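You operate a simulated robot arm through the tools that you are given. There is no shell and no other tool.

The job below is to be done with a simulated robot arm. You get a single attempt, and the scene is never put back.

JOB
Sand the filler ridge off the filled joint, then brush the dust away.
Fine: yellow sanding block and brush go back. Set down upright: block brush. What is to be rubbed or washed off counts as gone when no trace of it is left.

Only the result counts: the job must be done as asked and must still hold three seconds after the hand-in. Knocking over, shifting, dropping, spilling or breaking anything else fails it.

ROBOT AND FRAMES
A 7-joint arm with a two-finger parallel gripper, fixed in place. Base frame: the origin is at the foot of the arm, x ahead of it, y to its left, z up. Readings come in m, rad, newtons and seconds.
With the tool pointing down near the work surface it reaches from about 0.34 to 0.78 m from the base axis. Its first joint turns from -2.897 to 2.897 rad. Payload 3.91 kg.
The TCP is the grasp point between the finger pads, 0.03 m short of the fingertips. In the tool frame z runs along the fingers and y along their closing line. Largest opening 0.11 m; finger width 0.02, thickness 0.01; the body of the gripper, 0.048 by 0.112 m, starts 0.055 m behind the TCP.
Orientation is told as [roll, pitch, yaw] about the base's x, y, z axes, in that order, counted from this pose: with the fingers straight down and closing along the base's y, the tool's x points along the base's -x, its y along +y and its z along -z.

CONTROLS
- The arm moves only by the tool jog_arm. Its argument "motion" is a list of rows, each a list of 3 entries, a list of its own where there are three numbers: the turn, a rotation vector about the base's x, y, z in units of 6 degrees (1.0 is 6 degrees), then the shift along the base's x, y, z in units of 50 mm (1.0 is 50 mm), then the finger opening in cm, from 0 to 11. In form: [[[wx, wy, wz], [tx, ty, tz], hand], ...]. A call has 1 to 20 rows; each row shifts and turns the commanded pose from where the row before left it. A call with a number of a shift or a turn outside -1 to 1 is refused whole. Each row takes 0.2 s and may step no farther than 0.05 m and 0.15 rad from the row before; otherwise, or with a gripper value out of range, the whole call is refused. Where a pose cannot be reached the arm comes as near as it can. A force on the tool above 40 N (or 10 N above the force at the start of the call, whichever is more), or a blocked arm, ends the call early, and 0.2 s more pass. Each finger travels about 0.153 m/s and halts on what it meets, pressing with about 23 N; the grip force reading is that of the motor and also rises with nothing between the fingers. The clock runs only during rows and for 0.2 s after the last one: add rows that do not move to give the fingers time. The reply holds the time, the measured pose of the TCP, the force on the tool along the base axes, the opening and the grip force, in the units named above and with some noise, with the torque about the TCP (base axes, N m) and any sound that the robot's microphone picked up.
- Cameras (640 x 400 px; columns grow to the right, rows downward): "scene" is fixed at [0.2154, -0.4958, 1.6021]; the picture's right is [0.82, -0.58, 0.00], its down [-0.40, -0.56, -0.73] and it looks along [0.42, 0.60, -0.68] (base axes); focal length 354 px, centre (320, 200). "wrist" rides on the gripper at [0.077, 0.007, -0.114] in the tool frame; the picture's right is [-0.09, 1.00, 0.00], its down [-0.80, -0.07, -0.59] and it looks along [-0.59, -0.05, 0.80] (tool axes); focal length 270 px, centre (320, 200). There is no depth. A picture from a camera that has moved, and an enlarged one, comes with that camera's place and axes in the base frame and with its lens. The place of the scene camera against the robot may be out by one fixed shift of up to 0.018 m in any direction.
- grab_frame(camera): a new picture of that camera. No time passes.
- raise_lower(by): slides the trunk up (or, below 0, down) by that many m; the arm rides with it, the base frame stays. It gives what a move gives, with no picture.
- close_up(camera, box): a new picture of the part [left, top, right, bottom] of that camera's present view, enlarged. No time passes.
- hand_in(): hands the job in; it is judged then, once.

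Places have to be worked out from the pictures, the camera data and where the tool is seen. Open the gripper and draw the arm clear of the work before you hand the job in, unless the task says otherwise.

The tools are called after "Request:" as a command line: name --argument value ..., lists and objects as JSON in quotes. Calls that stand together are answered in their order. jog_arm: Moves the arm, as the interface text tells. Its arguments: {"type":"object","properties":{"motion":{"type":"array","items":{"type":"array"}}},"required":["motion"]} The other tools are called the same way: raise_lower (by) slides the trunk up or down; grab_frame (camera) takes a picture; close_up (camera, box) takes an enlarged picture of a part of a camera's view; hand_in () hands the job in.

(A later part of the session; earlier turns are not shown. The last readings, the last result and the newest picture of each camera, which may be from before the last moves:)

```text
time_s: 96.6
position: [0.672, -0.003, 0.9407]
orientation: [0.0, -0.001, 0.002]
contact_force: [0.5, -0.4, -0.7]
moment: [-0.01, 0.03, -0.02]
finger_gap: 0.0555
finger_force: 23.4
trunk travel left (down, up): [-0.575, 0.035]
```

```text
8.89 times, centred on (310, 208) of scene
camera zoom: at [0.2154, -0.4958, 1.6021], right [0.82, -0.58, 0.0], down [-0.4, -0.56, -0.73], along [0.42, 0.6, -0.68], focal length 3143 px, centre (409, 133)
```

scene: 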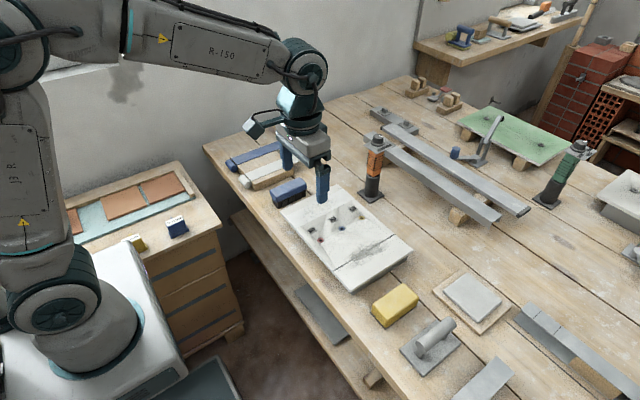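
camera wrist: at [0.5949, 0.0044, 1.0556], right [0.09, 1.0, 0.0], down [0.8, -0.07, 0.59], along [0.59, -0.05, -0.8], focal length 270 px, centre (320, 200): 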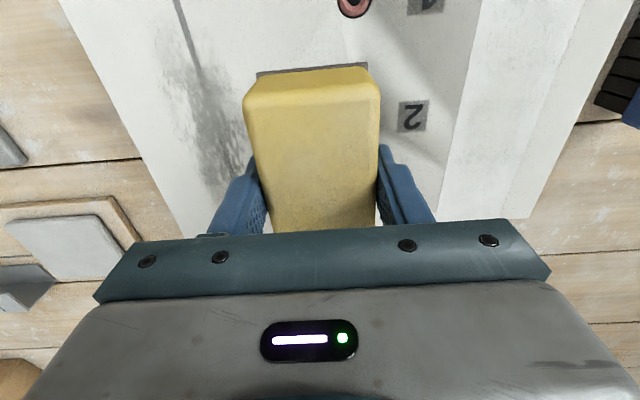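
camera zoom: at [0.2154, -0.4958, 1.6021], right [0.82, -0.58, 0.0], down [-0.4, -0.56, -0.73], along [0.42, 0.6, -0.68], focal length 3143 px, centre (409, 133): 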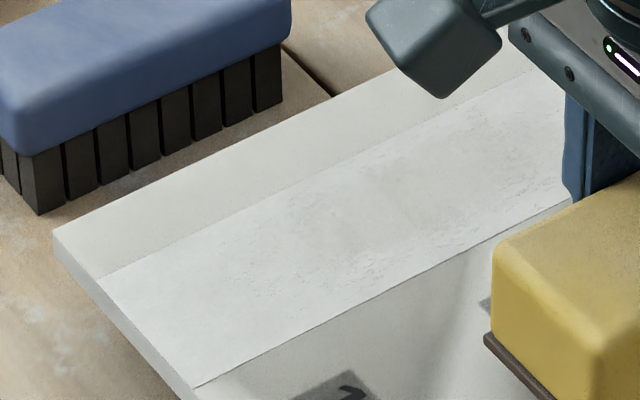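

The middle has been smoothed toward the board's own colour, while the edges and ends still carry the bumpy white filler. So the whole band needs sanding. I'll go back, set the block down lightly on the band, and re-grip higher for more tip clearance.

Request:
jog_arm --motion '[[[0, 0, 0], [-0.07, 0.9, 0], 4], [[0, 0, 0], [-0.07, 0.9, 0], 4], [[0, 0, 0], [-0.06, 0.84, 0], 4], [[0, 0, 0], [0, 0, -0.5], 4], [[0, 0, 0], [0, 0, -0.46], 4], [[0, 0, 0], [0, 0, 0], 4]]'

Request:
jog_arm --motion '[[[0, 0, 0], [0, 0, -0.02], 4], [[0, 0, 0], [0, 0, 0], 4]]'

Request:
jog_arm --motion '[[[0, 0, 0], [0, 0, -0.02], 4], [[0, 0, 0], [0, 0, 0], 4]]'

```text
time_s: 98.0
position: [0.6594, 0.1295, 0.8937]
orientation: [-0.001, 0.001, 0.001]
contact_force: [-0.3, 0.1, -1.5]
moment: [0.01, -0.01, 0.05]
finger_gap: 0.0555
finger_force: 22.9
trunk travel left (down, up): [-0.575, 0.035]
```

```text
time_s: 98.6
position: [0.6594, 0.128, 0.8931]
orientation: [0.001, 0.0, 0.0]
contact_force: [0.2, -0.3, -1.2]
moment: [0.02, -0.01, -0.01]
finger_gap: 0.0557
finger_force: 23.0
trunk travel left (down, up): [-0.575, 0.035]
```

```text
time_s: 99.2
position: [0.6594, 0.1286, 0.8919]
orientation: [-0.001, 0.0, -0.001]
contact_force: [-0.4, 0.1, 0.9]
moment: [-0.01, -0.16, -0.02]
finger_gap: 0.0559
finger_force: 23.3
trunk travel left (down, up): [-0.575, 0.035]
```

The block touches the band with about 2 N. I'll release, raise 7 mm and re-grip.

Request:
jog_arm --motion '[[[0, 0, 0], [0, 0, -0.008], 4], [[0, 0, 0], [0, 0, 0], 6.5], [[0, 0, 0], [0, 0, 0], 7.5], [[0, 0, 0], [0, 0, 0.07], 7.5], [[0, 0, 0], [0, 0, 0.07], 7.5], [[0, 0, 0], [0, 0, 0], 6], [[0, 0, 0], [0, 0, 0], 5], [[0, 0, 0], [0, 0, 0], 4], [[0, 0, 0], [0, 0, 0], 4]]'

Request:
jog_arm --motion '[[[0, 0, 0], [0, 0, -0.02], 4], [[0, 0, 0], [0, 0, 0], 4]]'

```text
time_s: 101.2
position: [0.6605, 0.1273, 0.8998]
orientation: [0.0, -0.001, -0.001]
contact_force: [0.0, 0.0, 0.5]
moment: [0.05, 0.01, 0.0]
finger_gap: 0.0557
finger_force: 23.1
trunk travel left (down, up): [-0.575, 0.035]
```

```text
time_s: 101.8
position: [0.6599, 0.1275, 0.9]
orientation: [0.001, -0.001, 0.001]
contact_force: [-0.4, -1.0, 9.0]
moment: [-0.01, 0.53, -0.01]
finger_gap: 0.0555
finger_force: 22.5
trunk travel left (down, up): [-0.575, 0.035]
```

The press is a steady 10 N. Now slow strokes along the band's inner edge (y≈0.115).

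Request:
jog_arm --motion '[[[0, 0, 0], [0, -0.14, 0], 4], [[0, 0, 0], [0, -0.12, 0], 4], [[0, 0, 0], [-0.2, 0, 0], 4], [[0, 0, 0], [-0.2, 0, 0], 4], [[0, 0, 0], [-0.2, 0, 0], 4], [[0, 0, 0], [-0.2, 0, 0], 4], [[0, 0, 0], [-0.2, 0, 0], 4], [[0, 0, 0], [-0.2, 0, 0], 4], [[0, 0, 0], [-0.1, 0, 0], 4]]'

Request:
jog_arm --motion '[[[0, 0, 0], [0.2, 0, 0], 4], [[0, 0, 0], [0.2, 0, 0], 4], [[0, 0, 0], [0.2, 0, 0], 4], [[0, 0, 0], [0.2, 0, 0], 4], [[0, 0, 0], [0.2, 0, 0], 4], [[0, 0, 0], [0.2, 0, 0], 4], [[0, 0, 0], [0.1, 0, 0], 4]]'

Request:
jog_arm --motion '[[[0, 0, 0], [0.2, 0, 0], 4], [[0, 0, 0], [0.2, 0, 0], 4], [[0, 0, 0], [0.2, 0, 0], 4], [[0, 0, 0], [0.2, 0, 0], 4], [[0, 0, 0], [0.2, 0, 0], 4], [[0, 0, 0], [0.2, 0, 0], 4], [[0, 0, 0], [0.2, 0, 0], 4]]'

```text
time_s: 103.8
position: [0.5953, 0.1168, 0.8998]
orientation: [0.001, -0.002, 0.001]
contact_force: [1.2, 0.5, 5.4]
moment: [-0.04, 0.13, -0.01]
finger_gap: 0.0556
finger_force: 22.7
trunk travel left (down, up): [-0.575, 0.035]
```

```text
time_s: 105.4
position: [0.661, 0.1162, 0.8993]
orientation: [0.0, 0.0, 0.0]
contact_force: [-2.8, -0.5, 5.5]
moment: [0.01, 0.21, 0.01]
finger_gap: 0.0559
finger_force: 22.5
trunk travel left (down, up): [-0.575, 0.035]
```

```text
time_s: 107.0
position: [0.7301, 0.1172, 0.8982]
orientation: [0.0, 0.001, 0.0]
contact_force: [-0.1, -0.4, -0.1]
moment: [0.06, -0.01, -0.04]
finger_gap: 0.0555
finger_force: 23.0
trunk travel left (down, up): [-0.575, 0.035]
```

Force thins out toward the far end. I'll lower 0.8 mm here and return with a mild slope.

Request:
jog_arm --motion '[[[0, 0, 0], [0, 0, -0.018], 4], [[0, 0, 0], [0, 0, 0], 4]]'

Request:
jog_arm --motion '[[[0, 0, 0], [-0.2, 0, 0.001], 4], [[0, 0, 0], [-0.2, 0, 0.001], 4], [[0, 0, 0], [-0.2, 0, 0.001], 4], [[0, 0, 0], [-0.2, 0, 0.001], 4], [[0, 0, 0], [-0.2, 0, 0.001], 4], [[0, 0, 0], [-0.2, 0, 0.001], 4], [[0, 0, 0], [-0.2, 0, 0.001], 4]]'

Request:
jog_arm --motion '[[[0, 0, 0], [-0.2, 0, 0.001], 4], [[0, 0, 0], [-0.2, 0, 0.001], 4], [[0, 0, 0], [-0.2, 0, 0.001], 4], [[0, 0, 0], [-0.2, 0, 0.001], 4], [[0, 0, 0], [-0.2, 0, 0.001], 4], [[0, 0, 0], [-0.2, 0, 0.001], 4], [[0, 0, 0], [-0.1, 0, 0.001], 4]]'

```text
time_s: 107.6
position: [0.7295, 0.1158, 0.8972]
orientation: [-0.001, -0.001, -0.002]
contact_force: [-0.8, 0.7, 6.3]
moment: [-0.03, 0.3, -0.03]
finger_gap: 0.0557
finger_force: 23.2
trunk travel left (down, up): [-0.575, 0.035]
```

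```text
time_s: 109.2
position: [0.6608, 0.1163, 0.8983]
orientation: [0.0, -0.001, 0.0]
contact_force: [2.8, -0.3, 10.8]
moment: [0.01, -0.69, -0.01]
finger_gap: 0.0559
finger_force: 22.9
trunk travel left (down, up): [-0.575, 0.035]
```

```text
time_s: 110.8
position: [0.5953, 0.1162, 0.8989]
orientation: [0.0, 0.0, 0.001]
contact_force: [2.0, -0.9, 7.1]
moment: [0.0, 0.05, 0.02]
finger_gap: 0.0557
finger_force: 22.2
trunk travel left (down, up): [-0.575, 0.035]
```

Good steady contact. I'll continue with full strokes at y≈0.116 and then the band's middle.

Request:
jog_arm --motion '[[[0, 0, 0], [0.2, 0, -0.001], 4], [[0, 0, 0], [0.2, 0, -0.001], 4], [[0, 0, 0], [0.2, 0, -0.001], 4], [[0, 0, 0], [0.2, 0, -0.001], 4], [[0, 0, 0], [0.2, 0, -0.001], 4], [[0, 0, 0], [0.2, 0, -0.001], 4], [[0, 0, 0], [0.2, 0, -0.001], 4], [[0, 0, 0], [0.2, 0, -0.001], 4], [[0, 0, 0], [0.2, 0, -0.001], 4], [[0, 0, 0], [0.2, 0, -0.001], 4], [[0, 0, 0], [0.2, 0, -0.001], 4], [[0, 0, 0], [0.2, 0, -0.001], 4], [[0, 0, 0], [0.2, 0, -0.001], 4], [[0, 0, 0], [0.1, 0, -0.001], 4]]'

Request:
jog_arm --motion '[[[0, 0, 0], [0, 0.14, 0], 4], [[0, 0, 0], [0, 0.12, 0], 4], [[0, 0, 0], [-0.2, 0, 0.001], 4], [[0, 0, 0], [-0.2, 0, 0.001], 4], [[0, 0, 0], [-0.2, 0, 0.001], 4], [[0, 0, 0], [-0.2, 0, 0.001], 4], [[0, 0, 0], [-0.2, 0, 0.001], 4], [[0, 0, 0], [-0.2, 0, 0.001], 4], [[0, 0, 0], [-0.2, 0, 0.001], 4], [[0, 0, 0], [-0.2, 0, 0.001], 4], [[0, 0, 0], [-0.2, 0, 0.001], 4], [[0, 0, 0], [-0.2, 0, 0.001], 4], [[0, 0, 0], [-0.2, 0, 0.001], 4], [[0, 0, 0], [-0.2, 0, 0.001], 4], [[0, 0, 0], [-0.2, 0, 0.001], 4], [[0, 0, 0], [-0.1, 0, 0.001], 4]]'

```text
time_s: 113.8
position: [0.7291, 0.115, 0.8979]
orientation: [0.002, -0.002, 0.0]
contact_force: [-3.7, 0.8, 16.5]
moment: [0.0, -0.1, 0.0]
finger_gap: 0.0559
finger_force: 23.1
trunk travel left (down, up): [-0.575, 0.035]
```

```text
time_s: 117.2
position: [0.5951, 0.1285, 0.898]
orientation: [-0.001, 0.0, 0.0]
contact_force: [-0.1, 0.9, 0.6]
moment: [0.01, 0.02, 0.02]
finger_gap: 0.0557
finger_force: 22.8
trunk travel left (down, up): [-0.575, 0.035]
```

Contact is thin again. I'll lower 0.9 mm, and move to the outer edge (y≈0.143) for a forward stroke.

Request:
jog_arm --motion '[[[0, 0, 0], [0, 0.14, -0.009], 4], [[0, 0, 0], [0, 0.14, -0.009], 4], [[0, 0, 0], [0, 0, 0], 4]]'

Request:
jog_arm --motion '[[[0, 0, 0], [0.2, 0, -0.001], 4], [[0, 0, 0], [0.2, 0, -0.001], 4], [[0, 0, 0], [0.2, 0, -0.001], 4], [[0, 0, 0], [0.2, 0, -0.001], 4], [[0, 0, 0], [0.2, 0, -0.001], 4], [[0, 0, 0], [0.2, 0, -0.001], 4], [[0, 0, 0], [0.2, 0, -0.001], 4]]'

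Request:
jog_arm --motion '[[[0, 0, 0], [0.2, 0, -0.001], 4], [[0, 0, 0], [0.2, 0, -0.001], 4], [[0, 0, 0], [0.2, 0, -0.001], 4], [[0, 0, 0], [0.2, 0, -0.001], 4], [[0, 0, 0], [0.2, 0, -0.001], 4], [[0, 0, 0], [0.2, 0, -0.001], 4], [[0, 0, 0], [0.1, 0, -0.001], 4]]'

```text
time_s: 118.0
position: [0.5957, 0.1418, 0.8978]
orientation: [0.0, 0.001, 0.0]
contact_force: [-0.1, -0.9, -0.3]
moment: [0.01, -0.01, 0.02]
finger_gap: 0.0556
finger_force: 22.9
trunk travel left (down, up): [-0.575, 0.035]
```

```text
time_s: 119.6
position: [0.6648, 0.1426, 0.8977]
orientation: [0.0, -0.001, 0.0]
contact_force: [-0.6, -0.4, 0.2]
moment: [-0.03, 0.0, 0.02]
finger_gap: 0.0556
finger_force: 23.0
trunk travel left (down, up): [-0.575, 0.035]
```

```text
time_s: 121.2
position: [0.7287, 0.1413, 0.8969]
orientation: [-0.001, -0.002, -0.001]
contact_force: [-4.6, 0.2, 13.1]
moment: [-0.02, 0.36, 0.01]
finger_gap: 0.0556
finger_force: 22.8
trunk travel left (down, up): [-0.575, 0.035]
```

Request:
jog_arm --motion '[[[0, 0, 0], [-0.2, 0, 0], 4], [[0, 0, 0], [-0.2, 0, 0], 4], [[0, 0, 0], [-0.2, 0, 0], 4], [[0, 0, 0], [-0.2, 0, 0], 4], [[0, 0, 0], [-0.2, 0, 0], 4], [[0, 0, 0], [-0.2, 0, 0], 4], [[0, 0, 0], [-0.2, 0, 0], 4]]'

Request:
jog_arm --motion '[[[0, 0, 0], [-0.2, 0, 0], 4], [[0, 0, 0], [-0.2, 0, 0], 4], [[0, 0, 0], [-0.2, 0, 0], 4], [[0, 0, 0], [-0.2, 0, 0], 4], [[0, 0, 0], [-0.2, 0, 0], 4], [[0, 0, 0], [-0.2, 0, 0], 4], [[0, 0, 0], [-0.1, 0, 0], 4]]'

Request:
jog_arm --motion '[[[0, 0, 0], [0.2, 0, 0], 4], [[0, 0, 0], [0.2, 0, 0], 4], [[0, 0, 0], [0.2, 0, 0], 4], [[0, 0, 0], [0.2, 0, 0], 4], [[0, 0, 0], [0.2, 0, 0], 4], [[0, 0, 0], [0.2, 0, 0], 4], [[0, 0, 0], [0.2, 0, 0], 4]]'

Request:
close_up --camera "scene" --box '[270, 175, 370, 238]'

```text
time_s: 122.8
position: [0.6587, 0.1416, 0.8957]
orientation: [0.002, 0.0, 0.0]
contact_force: [2.2, 0.1, 11.9]
moment: [0.01, -0.42, -0.04]
finger_gap: 0.0557
finger_force: 22.9
trunk travel left (down, up): [-0.575, 0.035]
```

```text
time_s: 124.4
position: [0.5954, 0.1414, 0.8944]
orientation: [-0.001, -0.002, 0.0]
contact_force: [5.1, 0.7, 18.6]
moment: [-0.04, -0.05, 0.03]
finger_gap: 0.0555
finger_force: 22.6
trunk travel left (down, up): [-0.575, 0.035]
```

```text
time_s: 126.0
position: [0.6663, 0.1428, 0.8949]
orientation: [0.0, 0.001, -0.002]
contact_force: [-0.3, 0.2, 0.0]
moment: [0.01, 0.09, -0.04]
finger_gap: 0.0559
finger_force: 23.4
trunk travel left (down, up): [-0.575, 0.035]
```

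```text
6.35 times, centred on (320, 206) of scene
camera zoom: at [0.2154, -0.4958, 1.6021], right [0.82, -0.58, 0.0], down [-0.4, -0.56, -0.73], along [0.42, 0.6, -0.68], focal length 2245 px, centre (320, 159)
```

zoom: 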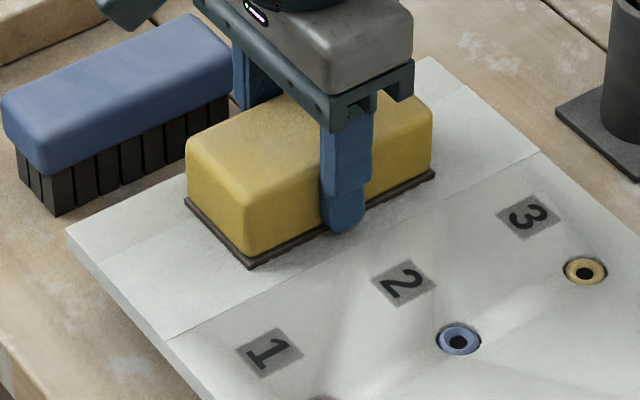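

The far part of the band looks board-coloured now. I'll lift and step aside to inspect the whole band again.

Request:
jog_arm --motion '[[[0, 0, 0], [0, 0, 0.7], 4], [[0, 0, 0], [0, -0.8, 0.4], 4], [[0, 0, 0], [0, -0.9, 0], 4], [[0, 0, 0], [-0.3, -0.8, 0], 4], [[0, 0, 0], [0, 0, 0], 4]]'

Request:
close_up --camera "scene" --box '[270, 175, 370, 238]'

Request:
grab_frame --camera "wrist"

Request:
close_up --camera "wrist" --box '[410, 0, 610, 220]'

```text
time_s: 127.2
position: [0.65, 0.02, 0.9528]
orientation: [-0.001, 0.0, 0.002]
contact_force: [0.5, 0.6, -0.9]
moment: [0.04, -0.01, 0.03]
finger_gap: 0.0558
finger_force: 23.6
trunk travel left (down, up): [-0.575, 0.035]
```

```text
6.35 times, centred on (320, 206) of scene
camera zoom: at [0.2154, -0.4958, 1.6021], right [0.82, -0.58, 0.0], down [-0.4, -0.56, -0.73], along [0.42, 0.6, -0.68], focal length 2245 px, centre (320, 159)
```

zoom: 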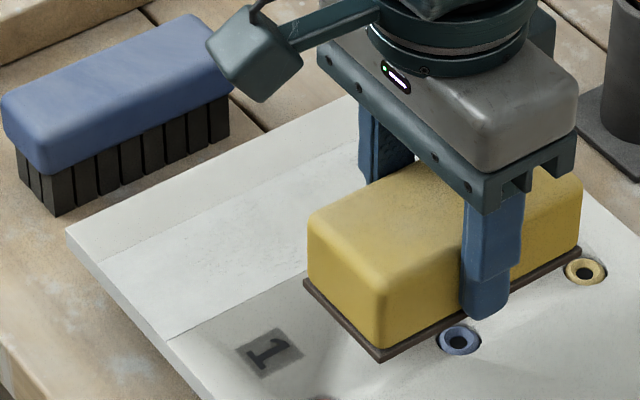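

```text
taken
camera wrist: at [0.5731, 0.0268, 1.066], right [0.09, 1.0, 0.0], down [0.8, -0.07, 0.59], along [0.59, -0.05, -0.8], focal length 270 px, centre (320, 200)
```

wrist: 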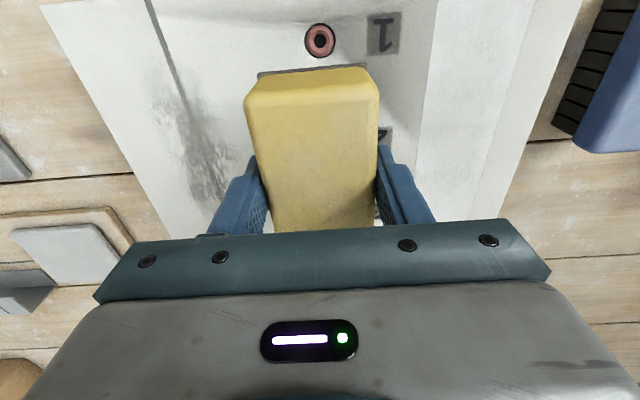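

```text
1.82 times, centred on (510, 110) of wrist
camera zoom: at [0.5731, 0.0268, 1.066], right [0.09, 1.0, 0.0], down [0.8, -0.07, 0.59], along [0.59, -0.05, -0.8], focal length 491 px, centre (-26, 364)
```

zoom: 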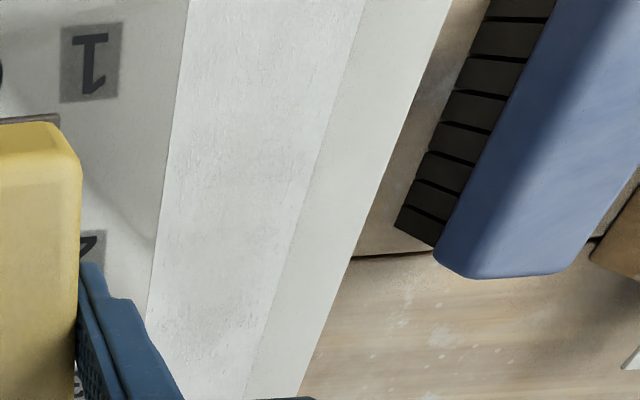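

Request:
close_up --camera "wrist" --box '[430, 0, 560, 100]'

Request:
close_up --camera "wrist" --box '[430, 110, 550, 220]'

```text
4.00 times, centred on (495, 50) of wrist
camera zoom: at [0.5731, 0.0268, 1.066], right [0.09, 1.0, 0.0], down [0.8, -0.07, 0.59], along [0.59, -0.05, -0.8], focal length 1081 px, centre (-380, 800)
```

zoom: 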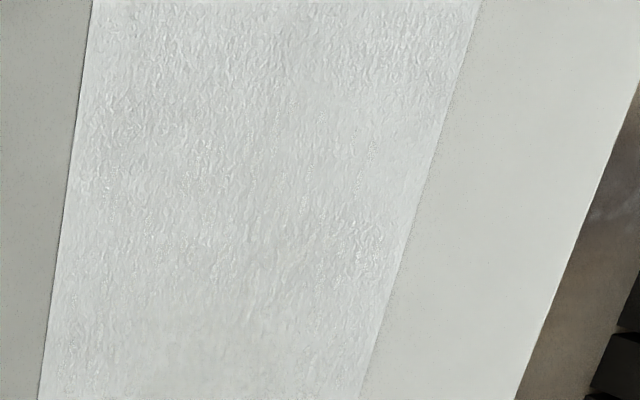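

```text
3.64 times, centred on (490, 165) of wrist
camera zoom: at [0.5731, 0.0268, 1.066], right [0.09, 1.0, 0.0], down [0.8, -0.07, 0.59], along [0.59, -0.05, -0.8], focal length 983 px, centre (-298, 327)
```

zoom: 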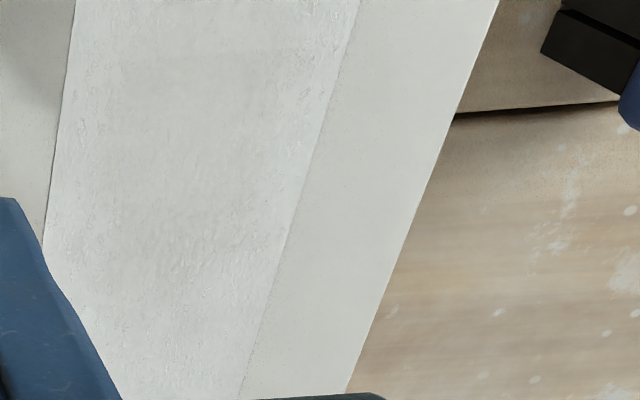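

The middle keeps getting smoother, while the near end (low x) still shows bumpy texture. I'll concentrate on the near end next, starting at (0.605, 0.129).

Request:
jog_arm --motion '[[[0, 0, 0], [-0.3, 0.75, 0], 4], [[0, 0, 0], [-0.3, 0.75, 0], 4], [[0, 0, 0], [-0.3, 0.68, -0.2], 4], [[0, 0, 0], [0, 0, -0.5], 4], [[0, 0, 0], [0, 0, -0.38], 4], [[0, 0, 0], [0, 0, 0], 4]]'

Request:
jog_arm --motion '[[[0, 0, 0], [0, 0, -0.02], 4], [[0, 0, 0], [0, 0, 0], 4]]'

Request:
jog_arm --motion '[[[0, 0, 0], [0, 0, -0.02], 4], [[0, 0, 0], [0, 0, 0], 4]]'

```text
time_s: 128.6
position: [0.6052, 0.1286, 0.896]
orientation: [0.0, 0.0, 0.0]
contact_force: [-0.2, 0.4, -0.9]
moment: [0.01, 0.0, -0.01]
finger_gap: 0.0557
finger_force: 22.7
trunk travel left (down, up): [-0.575, 0.035]
```

```text
time_s: 129.2
position: [0.6055, 0.1275, 0.895]
orientation: [0.0, 0.0, -0.001]
contact_force: [0.4, 0.1, -1.8]
moment: [0.03, 0.05, 0.01]
finger_gap: 0.0557
finger_force: 23.3
trunk travel left (down, up): [-0.575, 0.035]
```

```text
time_s: 129.8
position: [0.6059, 0.1271, 0.8952]
orientation: [-0.001, -0.002, -0.002]
contact_force: [-0.1, 0.0, 10.4]
moment: [-0.04, 0.51, -0.01]
finger_gap: 0.0557
finger_force: 22.5
trunk travel left (down, up): [-0.575, 0.035]
```

About 11 N. Short strokes over the near end with small sideways shifts.

Request:
jog_arm --motion '[[[0, 0, 0], [-0.2, 0, 0], 4], [[0, 0, 0], [-0.2, 0, 0], 4], [[0, 0, 0], [0.2, 0, 0], 4], [[0, 0, 0], [0.2, 0, 0], 4], [[0, 0, 0], [0.2, 0, 0], 4], [[0, 0, 0], [0.2, 0, 0], 4], [[0, 0, 0], [0.2, 0, 0], 4], [[0, 0, 0], [-0.2, 0, 0], 4], [[0, 0, 0], [-0.2, 0, 0], 4], [[0, 0, 0], [-0.2, 0, 0], 4], [[0, 0, 0], [-0.2, 0, 0], 4], [[0, 0, 0], [-0.2, 0, 0], 4]]'

Request:
jog_arm --motion '[[[0, 0, 0], [0, -0.14, 0], 4], [[0, 0, 0], [0, -0.14, 0], 4], [[0, 0, 0], [0.2, 0, 0], 4], [[0, 0, 0], [0.2, 0, 0], 4], [[0, 0, 0], [0.2, 0, 0], 4], [[0, 0, 0], [0.2, 0, 0], 4], [[0, 0, 0], [0.2, 0, 0], 4], [[0, 0, 0], [-0.2, 0, 0], 4], [[0, 0, 0], [-0.2, 0, 0], 4], [[0, 0, 0], [-0.2, 0, 0], 4], [[0, 0, 0], [-0.2, 0, 0], 4], [[0, 0, 0], [-0.2, 0, 0], 4]]'

Request:
jog_arm --motion '[[[0, 0, 0], [0, 0.14, 0], 4], [[0, 0, 0], [0, 0.14, 0], 4], [[0, 0, 0], [0, 0.14, 0], 4], [[0, 0, 0], [0, 0.14, 0], 4], [[0, 0, 0], [0.2, 0, 0], 4], [[0, 0, 0], [0.2, 0, 0], 4], [[0, 0, 0], [0.2, 0, 0], 4], [[0, 0, 0], [0.2, 0, 0], 4], [[0, 0, 0], [0.2, 0, 0], 4], [[0, 0, 0], [-0.2, 0, 0], 4], [[0, 0, 0], [-0.2, 0, 0], 4], [[0, 0, 0], [-0.2, 0, 0], 4], [[0, 0, 0], [-0.2, 0, 0], 4], [[0, 0, 0], [-0.2, 0, 0], 4]]'

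```text
time_s: 132.4
position: [0.5845, 0.1246, 0.8952]
orientation: [0.002, 0.001, 0.001]
contact_force: [1.6, -0.1, 8.6]
moment: [0.0, -0.68, 0.01]
finger_gap: 0.0556
finger_force: 22.8
trunk travel left (down, up): [-0.575, 0.035]
```

```text
time_s: 135.0
position: [0.5855, 0.112, 0.8957]
orientation: [0.001, -0.001, 0.0]
contact_force: [-0.2, -0.2, -1.0]
moment: [0.0, 0.02, -0.03]
finger_gap: 0.0558
finger_force: 23.3
trunk travel left (down, up): [-0.575, 0.035]
```

```text
time_s: 138.0
position: [0.5864, 0.1417, 0.8958]
orientation: [0.002, 0.002, -0.001]
contact_force: [-0.5, -0.7, -1.3]
moment: [-0.01, -0.01, -0.01]
finger_gap: 0.056
finger_force: 22.9
trunk travel left (down, up): [-0.575, 0.035]
```

Contact was lost partway. I'll press again at this spot.

Request:
jog_arm --motion '[[[0, 0, 0], [0, 0, -0.02], 4], [[0, 0, 0], [0, 0, 0], 4]]'

Request:
jog_arm --motion '[[[0, 0, 0], [0, 0, -0.016], 4], [[0, 0, 0], [0, 0, 0], 4]]'

```text
time_s: 138.6
position: [0.5855, 0.1415, 0.8948]
orientation: [0.0, 0.001, 0.0]
contact_force: [-0.5, -0.3, -0.4]
moment: [0.0, 0.0, -0.02]
finger_gap: 0.056
finger_force: 23.0
trunk travel left (down, up): [-0.575, 0.035]
```

```text
time_s: 139.2
position: [0.5848, 0.1416, 0.8949]
orientation: [0.001, -0.002, 0.001]
contact_force: [-2.8, 1.0, 8.1]
moment: [0.02, 0.26, 0.0]
finger_gap: 0.0558
finger_force: 22.7
trunk travel left (down, up): [-0.575, 0.035]
```

Request:
jog_arm --motion '[[[0, 0, 0], [0.2, 0, 0], 4], [[0, 0, 0], [0.2, 0, 0], 4], [[0, 0, 0], [0.2, 0, 0], 4], [[0, 0, 0], [0.2, 0, 0], 4], [[0, 0, 0], [0.2, 0, 0], 4], [[0, 0, 0], [0.2, 0, 0], 4]]'

Request:
jog_arm --motion '[[[0, 0, 0], [-0.2, 0, 0], 4], [[0, 0, 0], [-0.2, 0, 0], 4], [[0, 0, 0], [-0.2, 0, 0], 4], [[0, 0, 0], [-0.2, 0, 0], 4], [[0, 0, 0], [-0.2, 0, 0], 4], [[0, 0, 0], [-0.2, 0, 0], 4]]'

Request:
jog_arm --motion '[[[0, 0, 0], [0.2, 0, 0], 4], [[0, 0, 0], [0.2, 0, 0], 4], [[0, 0, 0], [0.2, 0, 0], 4], [[0, 0, 0], [0.2, 0, 0], 4], [[0, 0, 0], [0.2, 0, 0], 4], [[0, 0, 0], [0.2, 0, 0], 4]]'

```text
time_s: 140.6
position: [0.644, 0.1388, 0.8944]
orientation: [0.0, -0.001, 0.0]
contact_force: [-2.2, -0.2, 4.8]
moment: [0.0, -0.16, -0.03]
finger_gap: 0.0558
finger_force: 22.5
trunk travel left (down, up): [-0.575, 0.035]
```

```text
time_s: 142.0
position: [0.583, 0.1389, 0.894]
orientation: [-0.001, 0.001, -0.002]
contact_force: [1.9, 0.6, 9.3]
moment: [0.01, -0.55, -0.02]
finger_gap: 0.0558
finger_force: 22.7
trunk travel left (down, up): [-0.575, 0.035]
```

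```text
time_s: 143.4
position: [0.6444, 0.1396, 0.8948]
orientation: [0.001, 0.001, -0.001]
contact_force: [-1.4, -0.1, 4.4]
moment: [-0.04, 0.34, -0.02]
finger_gap: 0.0559
finger_force: 23.0
trunk travel left (down, up): [-0.575, 0.035]
```

Contact of 5–10 N is holding. I'll shift to the inner edge (y≈0.115) and repeat.

Request:
jog_arm --motion '[[[0, 0, 0], [0, -0.14, 0], 4], [[0, 0, 0], [0, -0.14, -0.004], 4], [[0, 0, 0], [0, -0.14, -0.004], 4], [[0, 0, 0], [0, -0.08, 0], 4], [[0, 0, 0], [-0.2, 0, 0], 4], [[0, 0, 0], [-0.2, 0, 0], 4], [[0, 0, 0], [-0.2, 0, 0], 4], [[0, 0, 0], [-0.2, 0, 0], 4], [[0, 0, 0], [-0.2, 0, 0], 4], [[0, 0, 0], [-0.2, 0, 0], 4]]'

Request:
jog_arm --motion '[[[0, 0, 0], [0.2, 0, 0], 4], [[0, 0, 0], [0.2, 0, 0], 4], [[0, 0, 0], [0.2, 0, 0], 4], [[0, 0, 0], [0.2, 0, 0], 4], [[0, 0, 0], [0.2, 0, 0], 4], [[0, 0, 0], [0.2, 0, 0], 4]]'

Request:
jog_arm --motion '[[[0, 0, 0], [-0.2, 0, 0], 4], [[0, 0, 0], [-0.2, 0, 0], 4], [[0, 0, 0], [-0.2, 0, 0], 4], [[0, 0, 0], [-0.2, 0, 0], 4], [[0, 0, 0], [-0.2, 0, 0], 4], [[0, 0, 0], [-0.2, 0, 0], 4]]'

```text
time_s: 145.6
position: [0.5839, 0.1151, 0.8924]
orientation: [0.0, 0.0, -0.001]
contact_force: [2.7, -0.6, 15.5]
moment: [-0.01, -0.5, -0.03]
finger_gap: 0.0559
finger_force: 23.0
trunk travel left (down, up): [-0.575, 0.035]
```

```text
time_s: 147.0
position: [0.6457, 0.1147, 0.8913]
orientation: [0.0, -0.001, 0.001]
contact_force: [-0.9, -0.3, -1.5]
moment: [0.01, 0.01, 0.03]
finger_gap: 0.0556
finger_force: 23.2
trunk travel left (down, up): [-0.575, 0.035]
```

```text
time_s: 148.4
position: [0.5841, 0.1161, 0.8932]
orientation: [-0.001, 0.0, 0.001]
contact_force: [-0.2, -0.2, -1.9]
moment: [-0.01, 0.0, 0.03]
finger_gap: 0.0557
finger_force: 23.1
trunk travel left (down, up): [-0.575, 0.035]
```

Contact slipped off again after a higher peak. I'll lift and check how the near end looks now.

Request:
jog_arm --motion '[[[0, 0, 0], [0, 0, 0.7], 4], [[0, 0, 0], [0.3, -0.8, 0.4], 4], [[0, 0, 0], [0.4, -0.9, 0], 4], [[0, 0, 0], [0.4, -0.5, 0], 4], [[0, 0, 0], [0, 0, 0], 4]]'

Request:
close_up --camera "scene" --box '[270, 175, 370, 238]'

Request:
close_up --camera "wrist" --box '[430, 0, 570, 110]'

Request:
close_up --camera "wrist" --box '[410, 110, 550, 220]'

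```text
time_s: 149.6
position: [0.6402, 0.0069, 0.9496]
orientation: [-0.001, 0.0, 0.0]
contact_force: [-0.4, 0.0, -0.9]
moment: [-0.02, -0.01, -0.04]
finger_gap: 0.056
finger_force: 22.9
trunk travel left (down, up): [-0.575, 0.035]
```

```text
6.35 times, centred on (320, 206) of scene
camera zoom: at [0.2154, -0.4958, 1.6021], right [0.82, -0.58, 0.0], down [-0.4, -0.56, -0.73], along [0.42, 0.6, -0.68], focal length 2245 px, centre (320, 159)
```

zoom: 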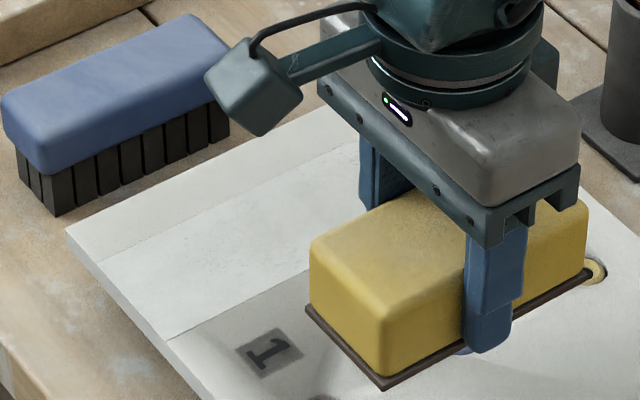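

```text
3.64 times, centred on (500, 55) of wrist
camera zoom: at [0.5634, 0.0131, 1.0643], right [0.09, 1.0, 0.0], down [0.8, -0.07, 0.59], along [0.59, -0.05, -0.8], focal length 983 px, centre (-334, 727)
```

zoom: 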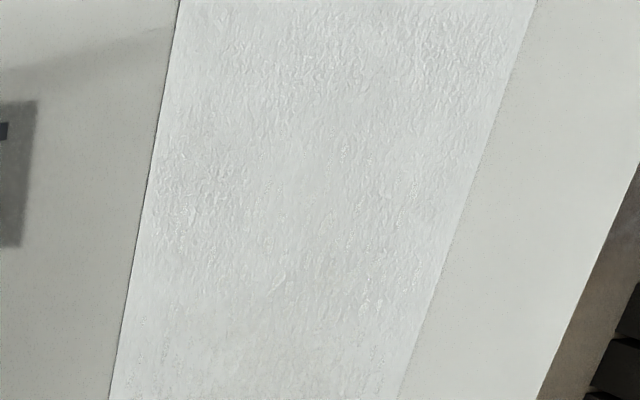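

```text
3.64 times, centred on (480, 165) of wrist
camera zoom: at [0.5634, 0.0131, 1.0643], right [0.09, 1.0, 0.0], down [0.8, -0.07, 0.59], along [0.59, -0.05, -0.8], focal length 983 px, centre (-262, 327)
```

zoom: 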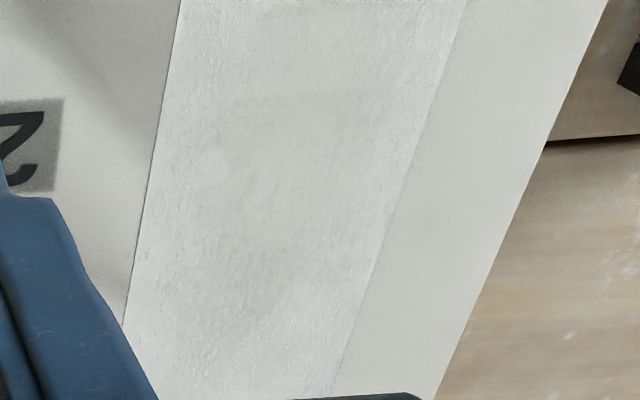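

The band's fine bumps at the near end look like permanent texture, while the mottled grey roughness in the middle is what has been changing. I'll bring the camera closer over the band's middle to judge the remaining traces.

Request:
jog_arm --motion '[[[0, 0, 0], [0.45, 0.8, 0], 4], [[0, 0, 0], [0.45, 0.8, 0], 4], [[0, 0, 0], [0.4, 0.84, -0.3], 4], [[0, 0, 0], [0, 0, -0.3], 4], [[0, 0, 0], [0, 0, 0], 4]]'

Request:
grab_frame --camera "wrist"

Request:
close_up --camera "wrist" --box '[220, 0, 420, 70]'

Request:
close_up --camera "scene" --box '[275, 185, 345, 230]'

```text
time_s: 150.8
position: [0.707, 0.1304, 0.9182]
orientation: [0.001, 0.0, 0.0]
contact_force: [-0.6, 0.0, -1.8]
moment: [0.0, 0.02, 0.0]
finger_gap: 0.0558
finger_force: 23.2
trunk travel left (down, up): [-0.575, 0.035]
```

```text
taken
camera wrist: at [0.6296, 0.1374, 1.0328], right [0.09, 1.0, 0.0], down [0.8, -0.07, 0.59], along [0.59, -0.05, -0.8], focal length 270 px, centre (320, 200)
```

wrist: 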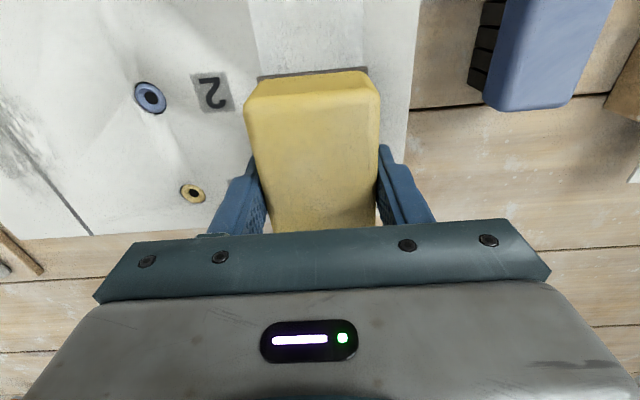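

```text
3.20 times, centred on (320, 35) of wrist
camera zoom: at [0.6296, 0.1374, 1.0328], right [0.09, 1.0, 0.0], down [0.8, -0.07, 0.59], along [0.59, -0.05, -0.8], focal length 865 px, centre (320, 728)
```

zoom: 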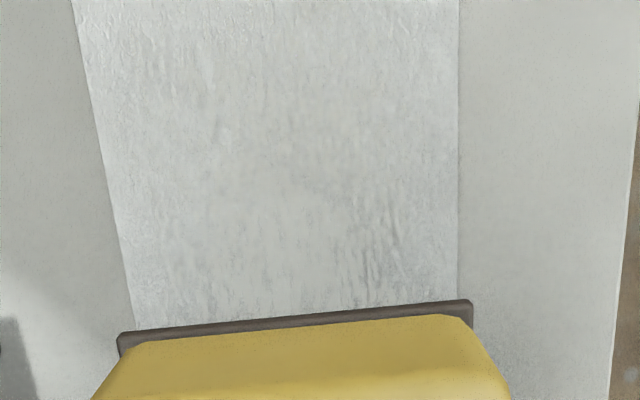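

```text
8.89 times, centred on (310, 208) of scene
camera zoom: at [0.2154, -0.4958, 1.6021], right [0.82, -0.58, 0.0], down [-0.4, -0.56, -0.73], along [0.42, 0.6, -0.68], focal length 3143 px, centre (409, 133)
```

zoom: 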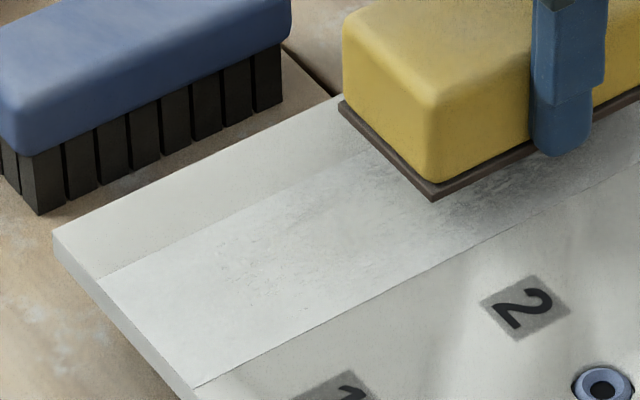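

The middle has become smooth and board-toned, with some roughness left near the edges, so more sanding is needed. I'll set the block down on the band again, re-grip 8 mm higher, then use strokes that lower very slightly to keep contact.

Request:
jog_arm --motion '[[[0, 0, 0], [-0.9, 0, 0], 4], [[0, 0, 0], [0, 0, -0.46], 4], [[0, 0, 0], [0, 0, 0], 4]]'

Request:
jog_arm --motion '[[[0, 0, 0], [0, 0, -0.02], 4], [[0, 0, 0], [0, 0, 0], 4]]'

Request:
jog_arm --motion '[[[0, 0, 0], [0, 0, -0.02], 4], [[0, 0, 0], [0, 0, 0], 4]]'

```text
time_s: 151.6
position: [0.6608, 0.1272, 0.8954]
orientation: [0.001, 0.001, 0.0]
contact_force: [0.6, -0.3, -1.1]
moment: [0.0, 0.04, -0.04]
finger_gap: 0.0556
finger_force: 23.0
trunk travel left (down, up): [-0.575, 0.035]
```

```text
time_s: 152.2
position: [0.6608, 0.1262, 0.8937]
orientation: [0.001, -0.001, 0.001]
contact_force: [-0.1, 0.0, -1.4]
moment: [0.02, 0.04, -0.02]
finger_gap: 0.0556
finger_force: 23.6
trunk travel left (down, up): [-0.575, 0.035]
```

```text
time_s: 152.8
position: [0.6604, 0.1282, 0.8942]
orientation: [-0.001, -0.001, -0.001]
contact_force: [-0.1, -0.7, -1.3]
moment: [0.0, 0.01, 0.0]
finger_gap: 0.0557
finger_force: 23.2
trunk travel left (down, up): [-0.575, 0.035]
```

Request:
jog_arm --motion '[[[0, 0, 0], [0, 0, -0.02], 4], [[0, 0, 0], [0, 0, 0], 4]]'

Request:
jog_arm --motion '[[[0, 0, 0], [0, 0, -0.02], 4], [[0, 0, 0], [0, 0, 0], 4]]'

```text
time_s: 153.4
position: [0.6598, 0.1264, 0.8929]
orientation: [0.001, 0.0, -0.001]
contact_force: [-0.2, 0.3, 2.4]
moment: [-0.02, 0.19, -0.02]
finger_gap: 0.0555
finger_force: 23.1
trunk travel left (down, up): [-0.575, 0.035]
```

```text
time_s: 154.0
position: [0.6613, 0.1274, 0.8933]
orientation: [0.0, -0.003, -0.001]
contact_force: [1.0, 0.6, 11.9]
moment: [-0.01, 0.57, -0.01]
finger_gap: 0.0559
finger_force: 23.2
trunk travel left (down, up): [-0.575, 0.035]
```

Contact is firm. I'll release, raise 8 mm, and re-grip.

Request:
jog_arm --motion '[[[0, 0, 0], [0, 0, 0.01], 4], [[0, 0, 0], [0, 0, 0], 6.5], [[0, 0, 0], [0, 0, 0], 7.5], [[0, 0, 0], [0, 0, 0.08], 7.5], [[0, 0, 0], [0, 0, 0.08], 7.5], [[0, 0, 0], [0, 0, 0], 6], [[0, 0, 0], [0, 0, 0], 5], [[0, 0, 0], [0, 0, 0], 4], [[0, 0, 0], [0, 0, 0], 4]]'

Request:
jog_arm --motion '[[[0, 0, 0], [0, 0, -0.02], 4], [[0, 0, 0], [0, 0, 0], 4]]'

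```text
time_s: 156.0
position: [0.6607, 0.1292, 0.8995]
orientation: [0.002, 0.001, -0.001]
contact_force: [0.9, -0.3, 0.5]
moment: [-0.05, 0.01, 0.01]
finger_gap: 0.0558
finger_force: 23.0
trunk travel left (down, up): [-0.575, 0.035]
```

```text
time_s: 156.6
position: [0.6602, 0.1269, 0.899]
orientation: [-0.001, -0.003, 0.0]
contact_force: [0.5, -2.1, 7.1]
moment: [-0.12, 0.45, 0.07]
finger_gap: 0.0557
finger_force: 23.2
trunk travel left (down, up): [-0.575, 0.035]
```

Now a full back-and-forth stroke at y≈0.129, creeping down about 0.3 mm per stroke.

Request:
jog_arm --motion '[[[0, 0, 0], [-0.22, 0, -0.0004], 4], [[0, 0, 0], [-0.22, 0, -0.0004], 4], [[0, 0, 0], [-0.22, 0, -0.0004], 4], [[0, 0, 0], [-0.22, 0, -0.0004], 4], [[0, 0, 0], [-0.22, 0, -0.0004], 4], [[0, 0, 0], [-0.22, 0, -0.0004], 4], [[0, 0, 0], [0.22, 0, -0.0006], 4], [[0, 0, 0], [0.22, 0, -0.0006], 4], [[0, 0, 0], [0.22, 0, -0.0006], 4], [[0, 0, 0], [0.22, 0, -0.0006], 4], [[0, 0, 0], [0.22, 0, -0.0006], 4], [[0, 0, 0], [0.22, 0, -0.0006], 4], [[0, 0, 0], [0.22, 0, -0.0006], 4], [[0, 0, 0], [0.22, 0, -0.0006], 4], [[0, 0, 0], [0.22, 0, -0.0006], 4], [[0, 0, 0], [0.22, 0, -0.0006], 4], [[0, 0, 0], [0.22, 0, -0.0006], 4], [[0, 0, 0], [0.22, 0, -0.0006], 4]]'

Request:
jog_arm --motion '[[[0, 0, 0], [-0.22, 0, 0], 4], [[0, 0, 0], [-0.22, 0, 0], 4], [[0, 0, 0], [-0.22, 0, 0], 4], [[0, 0, 0], [-0.22, 0, 0], 4], [[0, 0, 0], [-0.22, 0, 0], 4], [[0, 0, 0], [-0.22, 0, 0], 4], [[0, 0, 0], [-0.22, 0, 0], 4], [[0, 0, 0], [-0.22, 0, 0], 4], [[0, 0, 0], [-0.22, 0, 0], 4], [[0, 0, 0], [-0.22, 0, 0], 4], [[0, 0, 0], [-0.22, 0, 0], 4], [[0, 0, 0], [-0.22, 0, 0], 4]]'

```text
time_s: 160.4
position: [0.7277, 0.1259, 0.8972]
orientation: [0.001, 0.001, 0.0]
contact_force: [-0.1, -0.4, -0.4]
moment: [0.02, -0.02, -0.03]
finger_gap: 0.0557
finger_force: 22.9
trunk travel left (down, up): [-0.575, 0.035]
```

```text
time_s: 163.0
position: [0.5944, 0.1287, 0.8997]
orientation: [-0.001, 0.0, -0.002]
contact_force: [0.2, 0.4, -0.4]
moment: [-0.01, -0.01, 0.02]
finger_gap: 0.0556
finger_force: 22.9
trunk travel left (down, up): [-0.575, 0.035]
```

Contact is only marginal. I'll lower 1 mm and use a stronger creep on the outward stroke.

Request:
jog_arm --motion '[[[0, 0, 0], [0, 0, -0.02], 4], [[0, 0, 0], [0.2, 0, -0.001], 4], [[0, 0, 0], [0.2, 0, -0.001], 4], [[0, 0, 0], [0.2, 0, -0.001], 4], [[0, 0, 0], [0.2, 0, -0.001], 4], [[0, 0, 0], [0.2, 0, -0.001], 4], [[0, 0, 0], [0.2, 0, -0.001], 4], [[0, 0, 0], [0.2, 0, -0.001], 4]]'

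Request:
jog_arm --motion '[[[0, 0, 0], [0.2, 0, -0.001], 4], [[0, 0, 0], [0.2, 0, -0.001], 4], [[0, 0, 0], [0.2, 0, -0.001], 4], [[0, 0, 0], [0.2, 0, -0.001], 4], [[0, 0, 0], [0.2, 0, -0.001], 4], [[0, 0, 0], [0.2, 0, -0.001], 4]]'

Request:
jog_arm --motion '[[[0, 0, 0], [-0.2, 0, 0.0005], 4], [[0, 0, 0], [-0.2, 0, 0.0005], 4], [[0, 0, 0], [-0.2, 0, 0.0005], 4], [[0, 0, 0], [-0.2, 0, 0.0005], 4], [[0, 0, 0], [-0.2, 0, 0.0005], 4], [[0, 0, 0], [-0.2, 0, 0.0005], 4], [[0, 0, 0], [-0.2, 0, 0.0005], 4]]'

Request:
jog_arm --motion '[[[0, 0, 0], [-0.2, 0, 0.0005], 4], [[0, 0, 0], [-0.2, 0, 0.0005], 4], [[0, 0, 0], [-0.2, 0, 0.0005], 4], [[0, 0, 0], [-0.2, 0, 0.0005], 4], [[0, 0, 0], [-0.2, 0, 0.0005], 4], [[0, 0, 0], [-0.2, 0, 0.0005], 4]]'

```text
time_s: 164.8
position: [0.6642, 0.1293, 0.8981]
orientation: [0.0, 0.0, -0.001]
contact_force: [-3.6, 0.3, 12.9]
moment: [-0.01, 0.3, -0.03]
finger_gap: 0.0556
finger_force: 22.8
trunk travel left (down, up): [-0.575, 0.035]
```

```text
time_s: 166.2
position: [0.7247, 0.1273, 0.8982]
orientation: [0.001, -0.002, 0.001]
contact_force: [-4.1, -0.2, 13.5]
moment: [0.02, -0.2, 0.0]
finger_gap: 0.0556
finger_force: 22.8
trunk travel left (down, up): [-0.575, 0.035]
```

```text
time_s: 167.8
position: [0.6549, 0.1278, 0.8961]
orientation: [-0.001, 0.001, -0.001]
contact_force: [3.3, 0.0, 13.8]
moment: [0.03, -0.5, 0.0]
finger_gap: 0.0558
finger_force: 22.5
trunk travel left (down, up): [-0.575, 0.035]
```

```text
time_s: 169.2
position: [0.5933, 0.1281, 0.8963]
orientation: [0.0, 0.003, 0.0]
contact_force: [-1.2, 0.0, 1.8]
moment: [0.05, -0.11, -0.03]
finger_gap: 0.0557
finger_force: 22.6
trunk travel left (down, up): [-0.575, 0.035]
```

Good contact on that cycle (13–14 N). Now the same cycle at the outer edge (y≈0.143).

Request:
jog_arm --motion '[[[0, 0, 0], [0, 0.14, -0.006], 4], [[0, 0, 0], [0, 0.14, -0.006], 4], [[0, 0, 0], [0.2, 0, -0.0008], 4], [[0, 0, 0], [0.2, 0, -0.0008], 4], [[0, 0, 0], [0.2, 0, -0.0008], 4], [[0, 0, 0], [0.2, 0, -0.0008], 4], [[0, 0, 0], [0.2, 0, -0.0008], 4], [[0, 0, 0], [0.2, 0, -0.0008], 4], [[0, 0, 0], [0.2, 0, -0.0008], 4]]'

Request:
jog_arm --motion '[[[0, 0, 0], [0.2, 0, -0.0008], 4], [[0, 0, 0], [0.2, 0, -0.0008], 4], [[0, 0, 0], [0.2, 0, -0.0008], 4], [[0, 0, 0], [0.2, 0, -0.0008], 4], [[0, 0, 0], [0.2, 0, -0.0008], 4], [[0, 0, 0], [0.2, 0, -0.0008], 4]]'

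Request:
jog_arm --motion '[[[0, 0, 0], [-0.2, 0, 0.0004], 4], [[0, 0, 0], [-0.2, 0, 0.0004], 4], [[0, 0, 0], [-0.2, 0, 0.0004], 4], [[0, 0, 0], [-0.2, 0, 0.0004], 4], [[0, 0, 0], [-0.2, 0, 0.0004], 4], [[0, 0, 0], [-0.2, 0, 0.0004], 4], [[0, 0, 0], [-0.2, 0, 0.0004], 4]]'

Request:
jog_arm --motion '[[[0, 0, 0], [-0.2, 0, 0], 4], [[0, 0, 0], [-0.2, 0, 0], 4], [[0, 0, 0], [-0.2, 0, 0], 4], [[0, 0, 0], [-0.2, 0, 0], 4], [[0, 0, 0], [-0.2, 0, 0], 4], [[0, 0, 0], [-0.2, 0, 0], 4]]'

```text
time_s: 171.2
position: [0.6652, 0.1412, 0.8965]
orientation: [0.0, 0.001, 0.001]
contact_force: [1.5, 0.4, -0.1]
moment: [0.07, -0.02, 0.03]
finger_gap: 0.0558
finger_force: 23.0
trunk travel left (down, up): [-0.575, 0.035]
```

```text
time_s: 172.6
position: [0.7237, 0.1406, 0.8964]
orientation: [0.001, -0.001, 0.0]
contact_force: [-0.8, 0.5, 3.7]
moment: [-0.03, 0.14, 0.0]
finger_gap: 0.0553
finger_force: 23.0
trunk travel left (down, up): [-0.575, 0.035]
```

```text
time_s: 174.2
position: [0.6537, 0.1421, 0.8956]
orientation: [0.001, -0.001, 0.001]
contact_force: [0.0, -0.2, 7.2]
moment: [-0.05, 0.23, 0.01]
finger_gap: 0.0557
finger_force: 22.5
trunk travel left (down, up): [-0.575, 0.035]
```

```text
time_s: 175.6
position: [0.595, 0.1415, 0.895]
orientation: [-0.001, -0.002, -0.001]
contact_force: [6.6, -0.8, 20.4]
moment: [-0.04, -0.14, 0.0]
finger_gap: 0.0557
finger_force: 23.4
trunk travel left (down, up): [-0.575, 0.035]
```

Continuing: another outward pass at this edge, then the inner edge.

Request:
jog_arm --motion '[[[0, 0, 0], [0, 0, -0.006], 4], [[0, 0, 0], [0.2, 0, -0.0008], 4], [[0, 0, 0], [0.2, 0, -0.0008], 4], [[0, 0, 0], [0.2, 0, -0.0008], 4], [[0, 0, 0], [0.2, 0, -0.0008], 4], [[0, 0, 0], [0.2, 0, -0.0008], 4], [[0, 0, 0], [0.2, 0, -0.0008], 4], [[0, 0, 0], [0.2, 0, -0.0008], 4]]'

Request:
jog_arm --motion '[[[0, 0, 0], [0.2, 0, -0.0008], 4], [[0, 0, 0], [0.2, 0, -0.0008], 4], [[0, 0, 0], [0.2, 0, -0.0008], 4], [[0, 0, 0], [0.2, 0, -0.0008], 4], [[0, 0, 0], [0.2, 0, -0.0008], 4], [[0, 0, 0], [0.2, 0, -0.0008], 4]]'

Request:
jog_arm --motion '[[[0, 0, 0], [0, -0.14, 0], 4], [[0, 0, 0], [0, -0.14, 0], 4], [[0, 0, 0], [0, -0.14, 0], 4], [[0, 0, 0], [0, -0.14, 0], 4], [[0, 0, 0], [-0.2, 0, 0.0004], 4], [[0, 0, 0], [-0.2, 0, 0.0004], 4], [[0, 0, 0], [-0.2, 0, 0.0004], 4], [[0, 0, 0], [-0.2, 0, 0.0004], 4], [[0, 0, 0], [-0.2, 0, 0.0004], 4], [[0, 0, 0], [-0.2, 0, 0.0004], 4], [[0, 0, 0], [-0.2, 0, 0.0004], 4]]'

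Request:
jog_arm --motion '[[[0, 0, 0], [-0.2, 0, 0], 4], [[0, 0, 0], [-0.2, 0, 0], 4], [[0, 0, 0], [-0.2, 0, 0], 4], [[0, 0, 0], [-0.2, 0, 0], 4], [[0, 0, 0], [-0.2, 0, 0], 4], [[0, 0, 0], [-0.2, 0, 0], 4]]'

```text
time_s: 177.4
position: [0.664, 0.1418, 0.8962]
orientation: [0.001, 0.001, 0.002]
contact_force: [0.3, 0.1, -1.5]
moment: [-0.02, -0.03, 0.01]
finger_gap: 0.0559
finger_force: 22.7
trunk travel left (down, up): [-0.575, 0.035]
```

```text
time_s: 178.8
position: [0.725, 0.1408, 0.8952]
orientation: [0.0, -0.001, -0.001]
contact_force: [-0.8, -0.1, -1.3]
moment: [-0.03, -0.02, -0.01]
finger_gap: 0.0556
finger_force: 23.1
trunk travel left (down, up): [-0.575, 0.035]
```

```text
time_s: 181.2
position: [0.6549, 0.113, 0.8962]
orientation: [0.0, 0.0, 0.001]
contact_force: [0.5, 0.0, -1.9]
moment: [0.0, -0.02, 0.02]
finger_gap: 0.0557
finger_force: 23.6
trunk travel left (down, up): [-0.575, 0.035]
```

```text
time_s: 182.6
position: [0.593, 0.1153, 0.8955]
orientation: [0.0, -0.001, 0.0]
contact_force: [0.9, -0.3, -1.4]
moment: [0.01, 0.02, 0.02]
finger_gap: 0.0558
finger_force: 22.8
trunk travel left (down, up): [-0.575, 0.035]
```

Contact lost after the spike at the near end. I'll press again at the inner edge and continue.

Request:
jog_arm --motion '[[[0, 0, 0], [0, 0, -0.024], 4], [[0, 0, 0], [0, 0, 0], 4]]'

Request:
jog_arm --motion '[[[0, 0, 0], [0, 0, -0.014], 4], [[0, 0, 0], [0, 0, 0], 4]]'

```text
time_s: 183.2
position: [0.5934, 0.1141, 0.8934]
orientation: [0.0, 0.001, 0.001]
contact_force: [-0.2, 1.0, 2.4]
moment: [0.0, 0.18, -0.04]
finger_gap: 0.0554
finger_force: 23.0
trunk travel left (down, up): [-0.575, 0.035]
```

```text
time_s: 183.8
position: [0.5936, 0.1129, 0.8942]
orientation: [-0.001, -0.002, -0.001]
contact_force: [-1.4, 1.0, 7.5]
moment: [-0.03, 0.37, -0.01]
finger_gap: 0.0558
finger_force: 22.6
trunk travel left (down, up): [-0.575, 0.035]
```

Request:
jog_arm --motion '[[[0, 0, 0], [0.2, 0, -0.0006], 4], [[0, 0, 0], [0.2, 0, -0.0006], 4], [[0, 0, 0], [0.2, 0, -0.0006], 4], [[0, 0, 0], [0.2, 0, -0.0006], 4], [[0, 0, 0], [0.2, 0, -0.0006], 4], [[0, 0, 0], [0.2, 0, -0.0006], 4], [[0, 0, 0], [0.2, 0, -0.0006], 4]]'

Request:
jog_arm --motion '[[[0, 0, 0], [0.2, 0, -0.0006], 4], [[0, 0, 0], [0.2, 0, -0.0006], 4], [[0, 0, 0], [0.2, 0, -0.0006], 4], [[0, 0, 0], [0.2, 0, -0.0006], 4], [[0, 0, 0], [0.2, 0, -0.0006], 4], [[0, 0, 0], [0.2, 0, -0.0006], 4]]'

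Request:
jog_arm --motion '[[[0, 0, 0], [-0.2, 0, 0.001], 4], [[0, 0, 0], [-0.2, 0, 0.001], 4], [[0, 0, 0], [-0.2, 0, 0.001], 4], [[0, 0, 0], [-0.2, 0, 0.001], 4], [[0, 0, 0], [-0.2, 0, 0.001], 4], [[0, 0, 0], [-0.2, 0, 0.001], 4], [[0, 0, 0], [-0.2, 0, 0.001], 4]]'

Request:
jog_arm --motion '[[[0, 0, 0], [-0.2, 0, 0.001], 4], [[0, 0, 0], [-0.2, 0, 0.001], 4], [[0, 0, 0], [-0.2, 0, 0.001], 4], [[0, 0, 0], [-0.2, 0, 0.001], 4], [[0, 0, 0], [-0.2, 0, 0.001], 4]]'

```text
time_s: 185.4
position: [0.6632, 0.1143, 0.8932]
orientation: [0.0, 0.0, -0.001]
contact_force: [-1.5, -0.7, 4.0]
moment: [0.0, -0.3, -0.02]
finger_gap: 0.0556
finger_force: 23.2
trunk travel left (down, up): [-0.575, 0.035]
```

```text
time_s: 186.8
position: [0.725, 0.1146, 0.8941]
orientation: [0.0, 0.0, 0.0]
contact_force: [-0.8, 0.2, -1.8]
moment: [0.01, -0.02, -0.02]
finger_gap: 0.0556
finger_force: 22.9
trunk travel left (down, up): [-0.575, 0.035]
```

```text
time_s: 188.4
position: [0.6541, 0.113, 0.8932]
orientation: [0.001, 0.002, 0.0]
contact_force: [0.4, -0.1, 4.4]
moment: [0.0, -0.28, -0.02]
finger_gap: 0.0554
finger_force: 23.0
trunk travel left (down, up): [-0.575, 0.035]
```

```text
time_s: 189.6
position: [0.6041, 0.1116, 0.8938]
orientation: [0.0, -0.001, -0.001]
contact_force: [-0.5, 0.5, -1.8]
moment: [-0.02, 0.01, -0.03]
finger_gap: 0.0556
finger_force: 23.3
trunk travel left (down, up): [-0.575, 0.035]
```

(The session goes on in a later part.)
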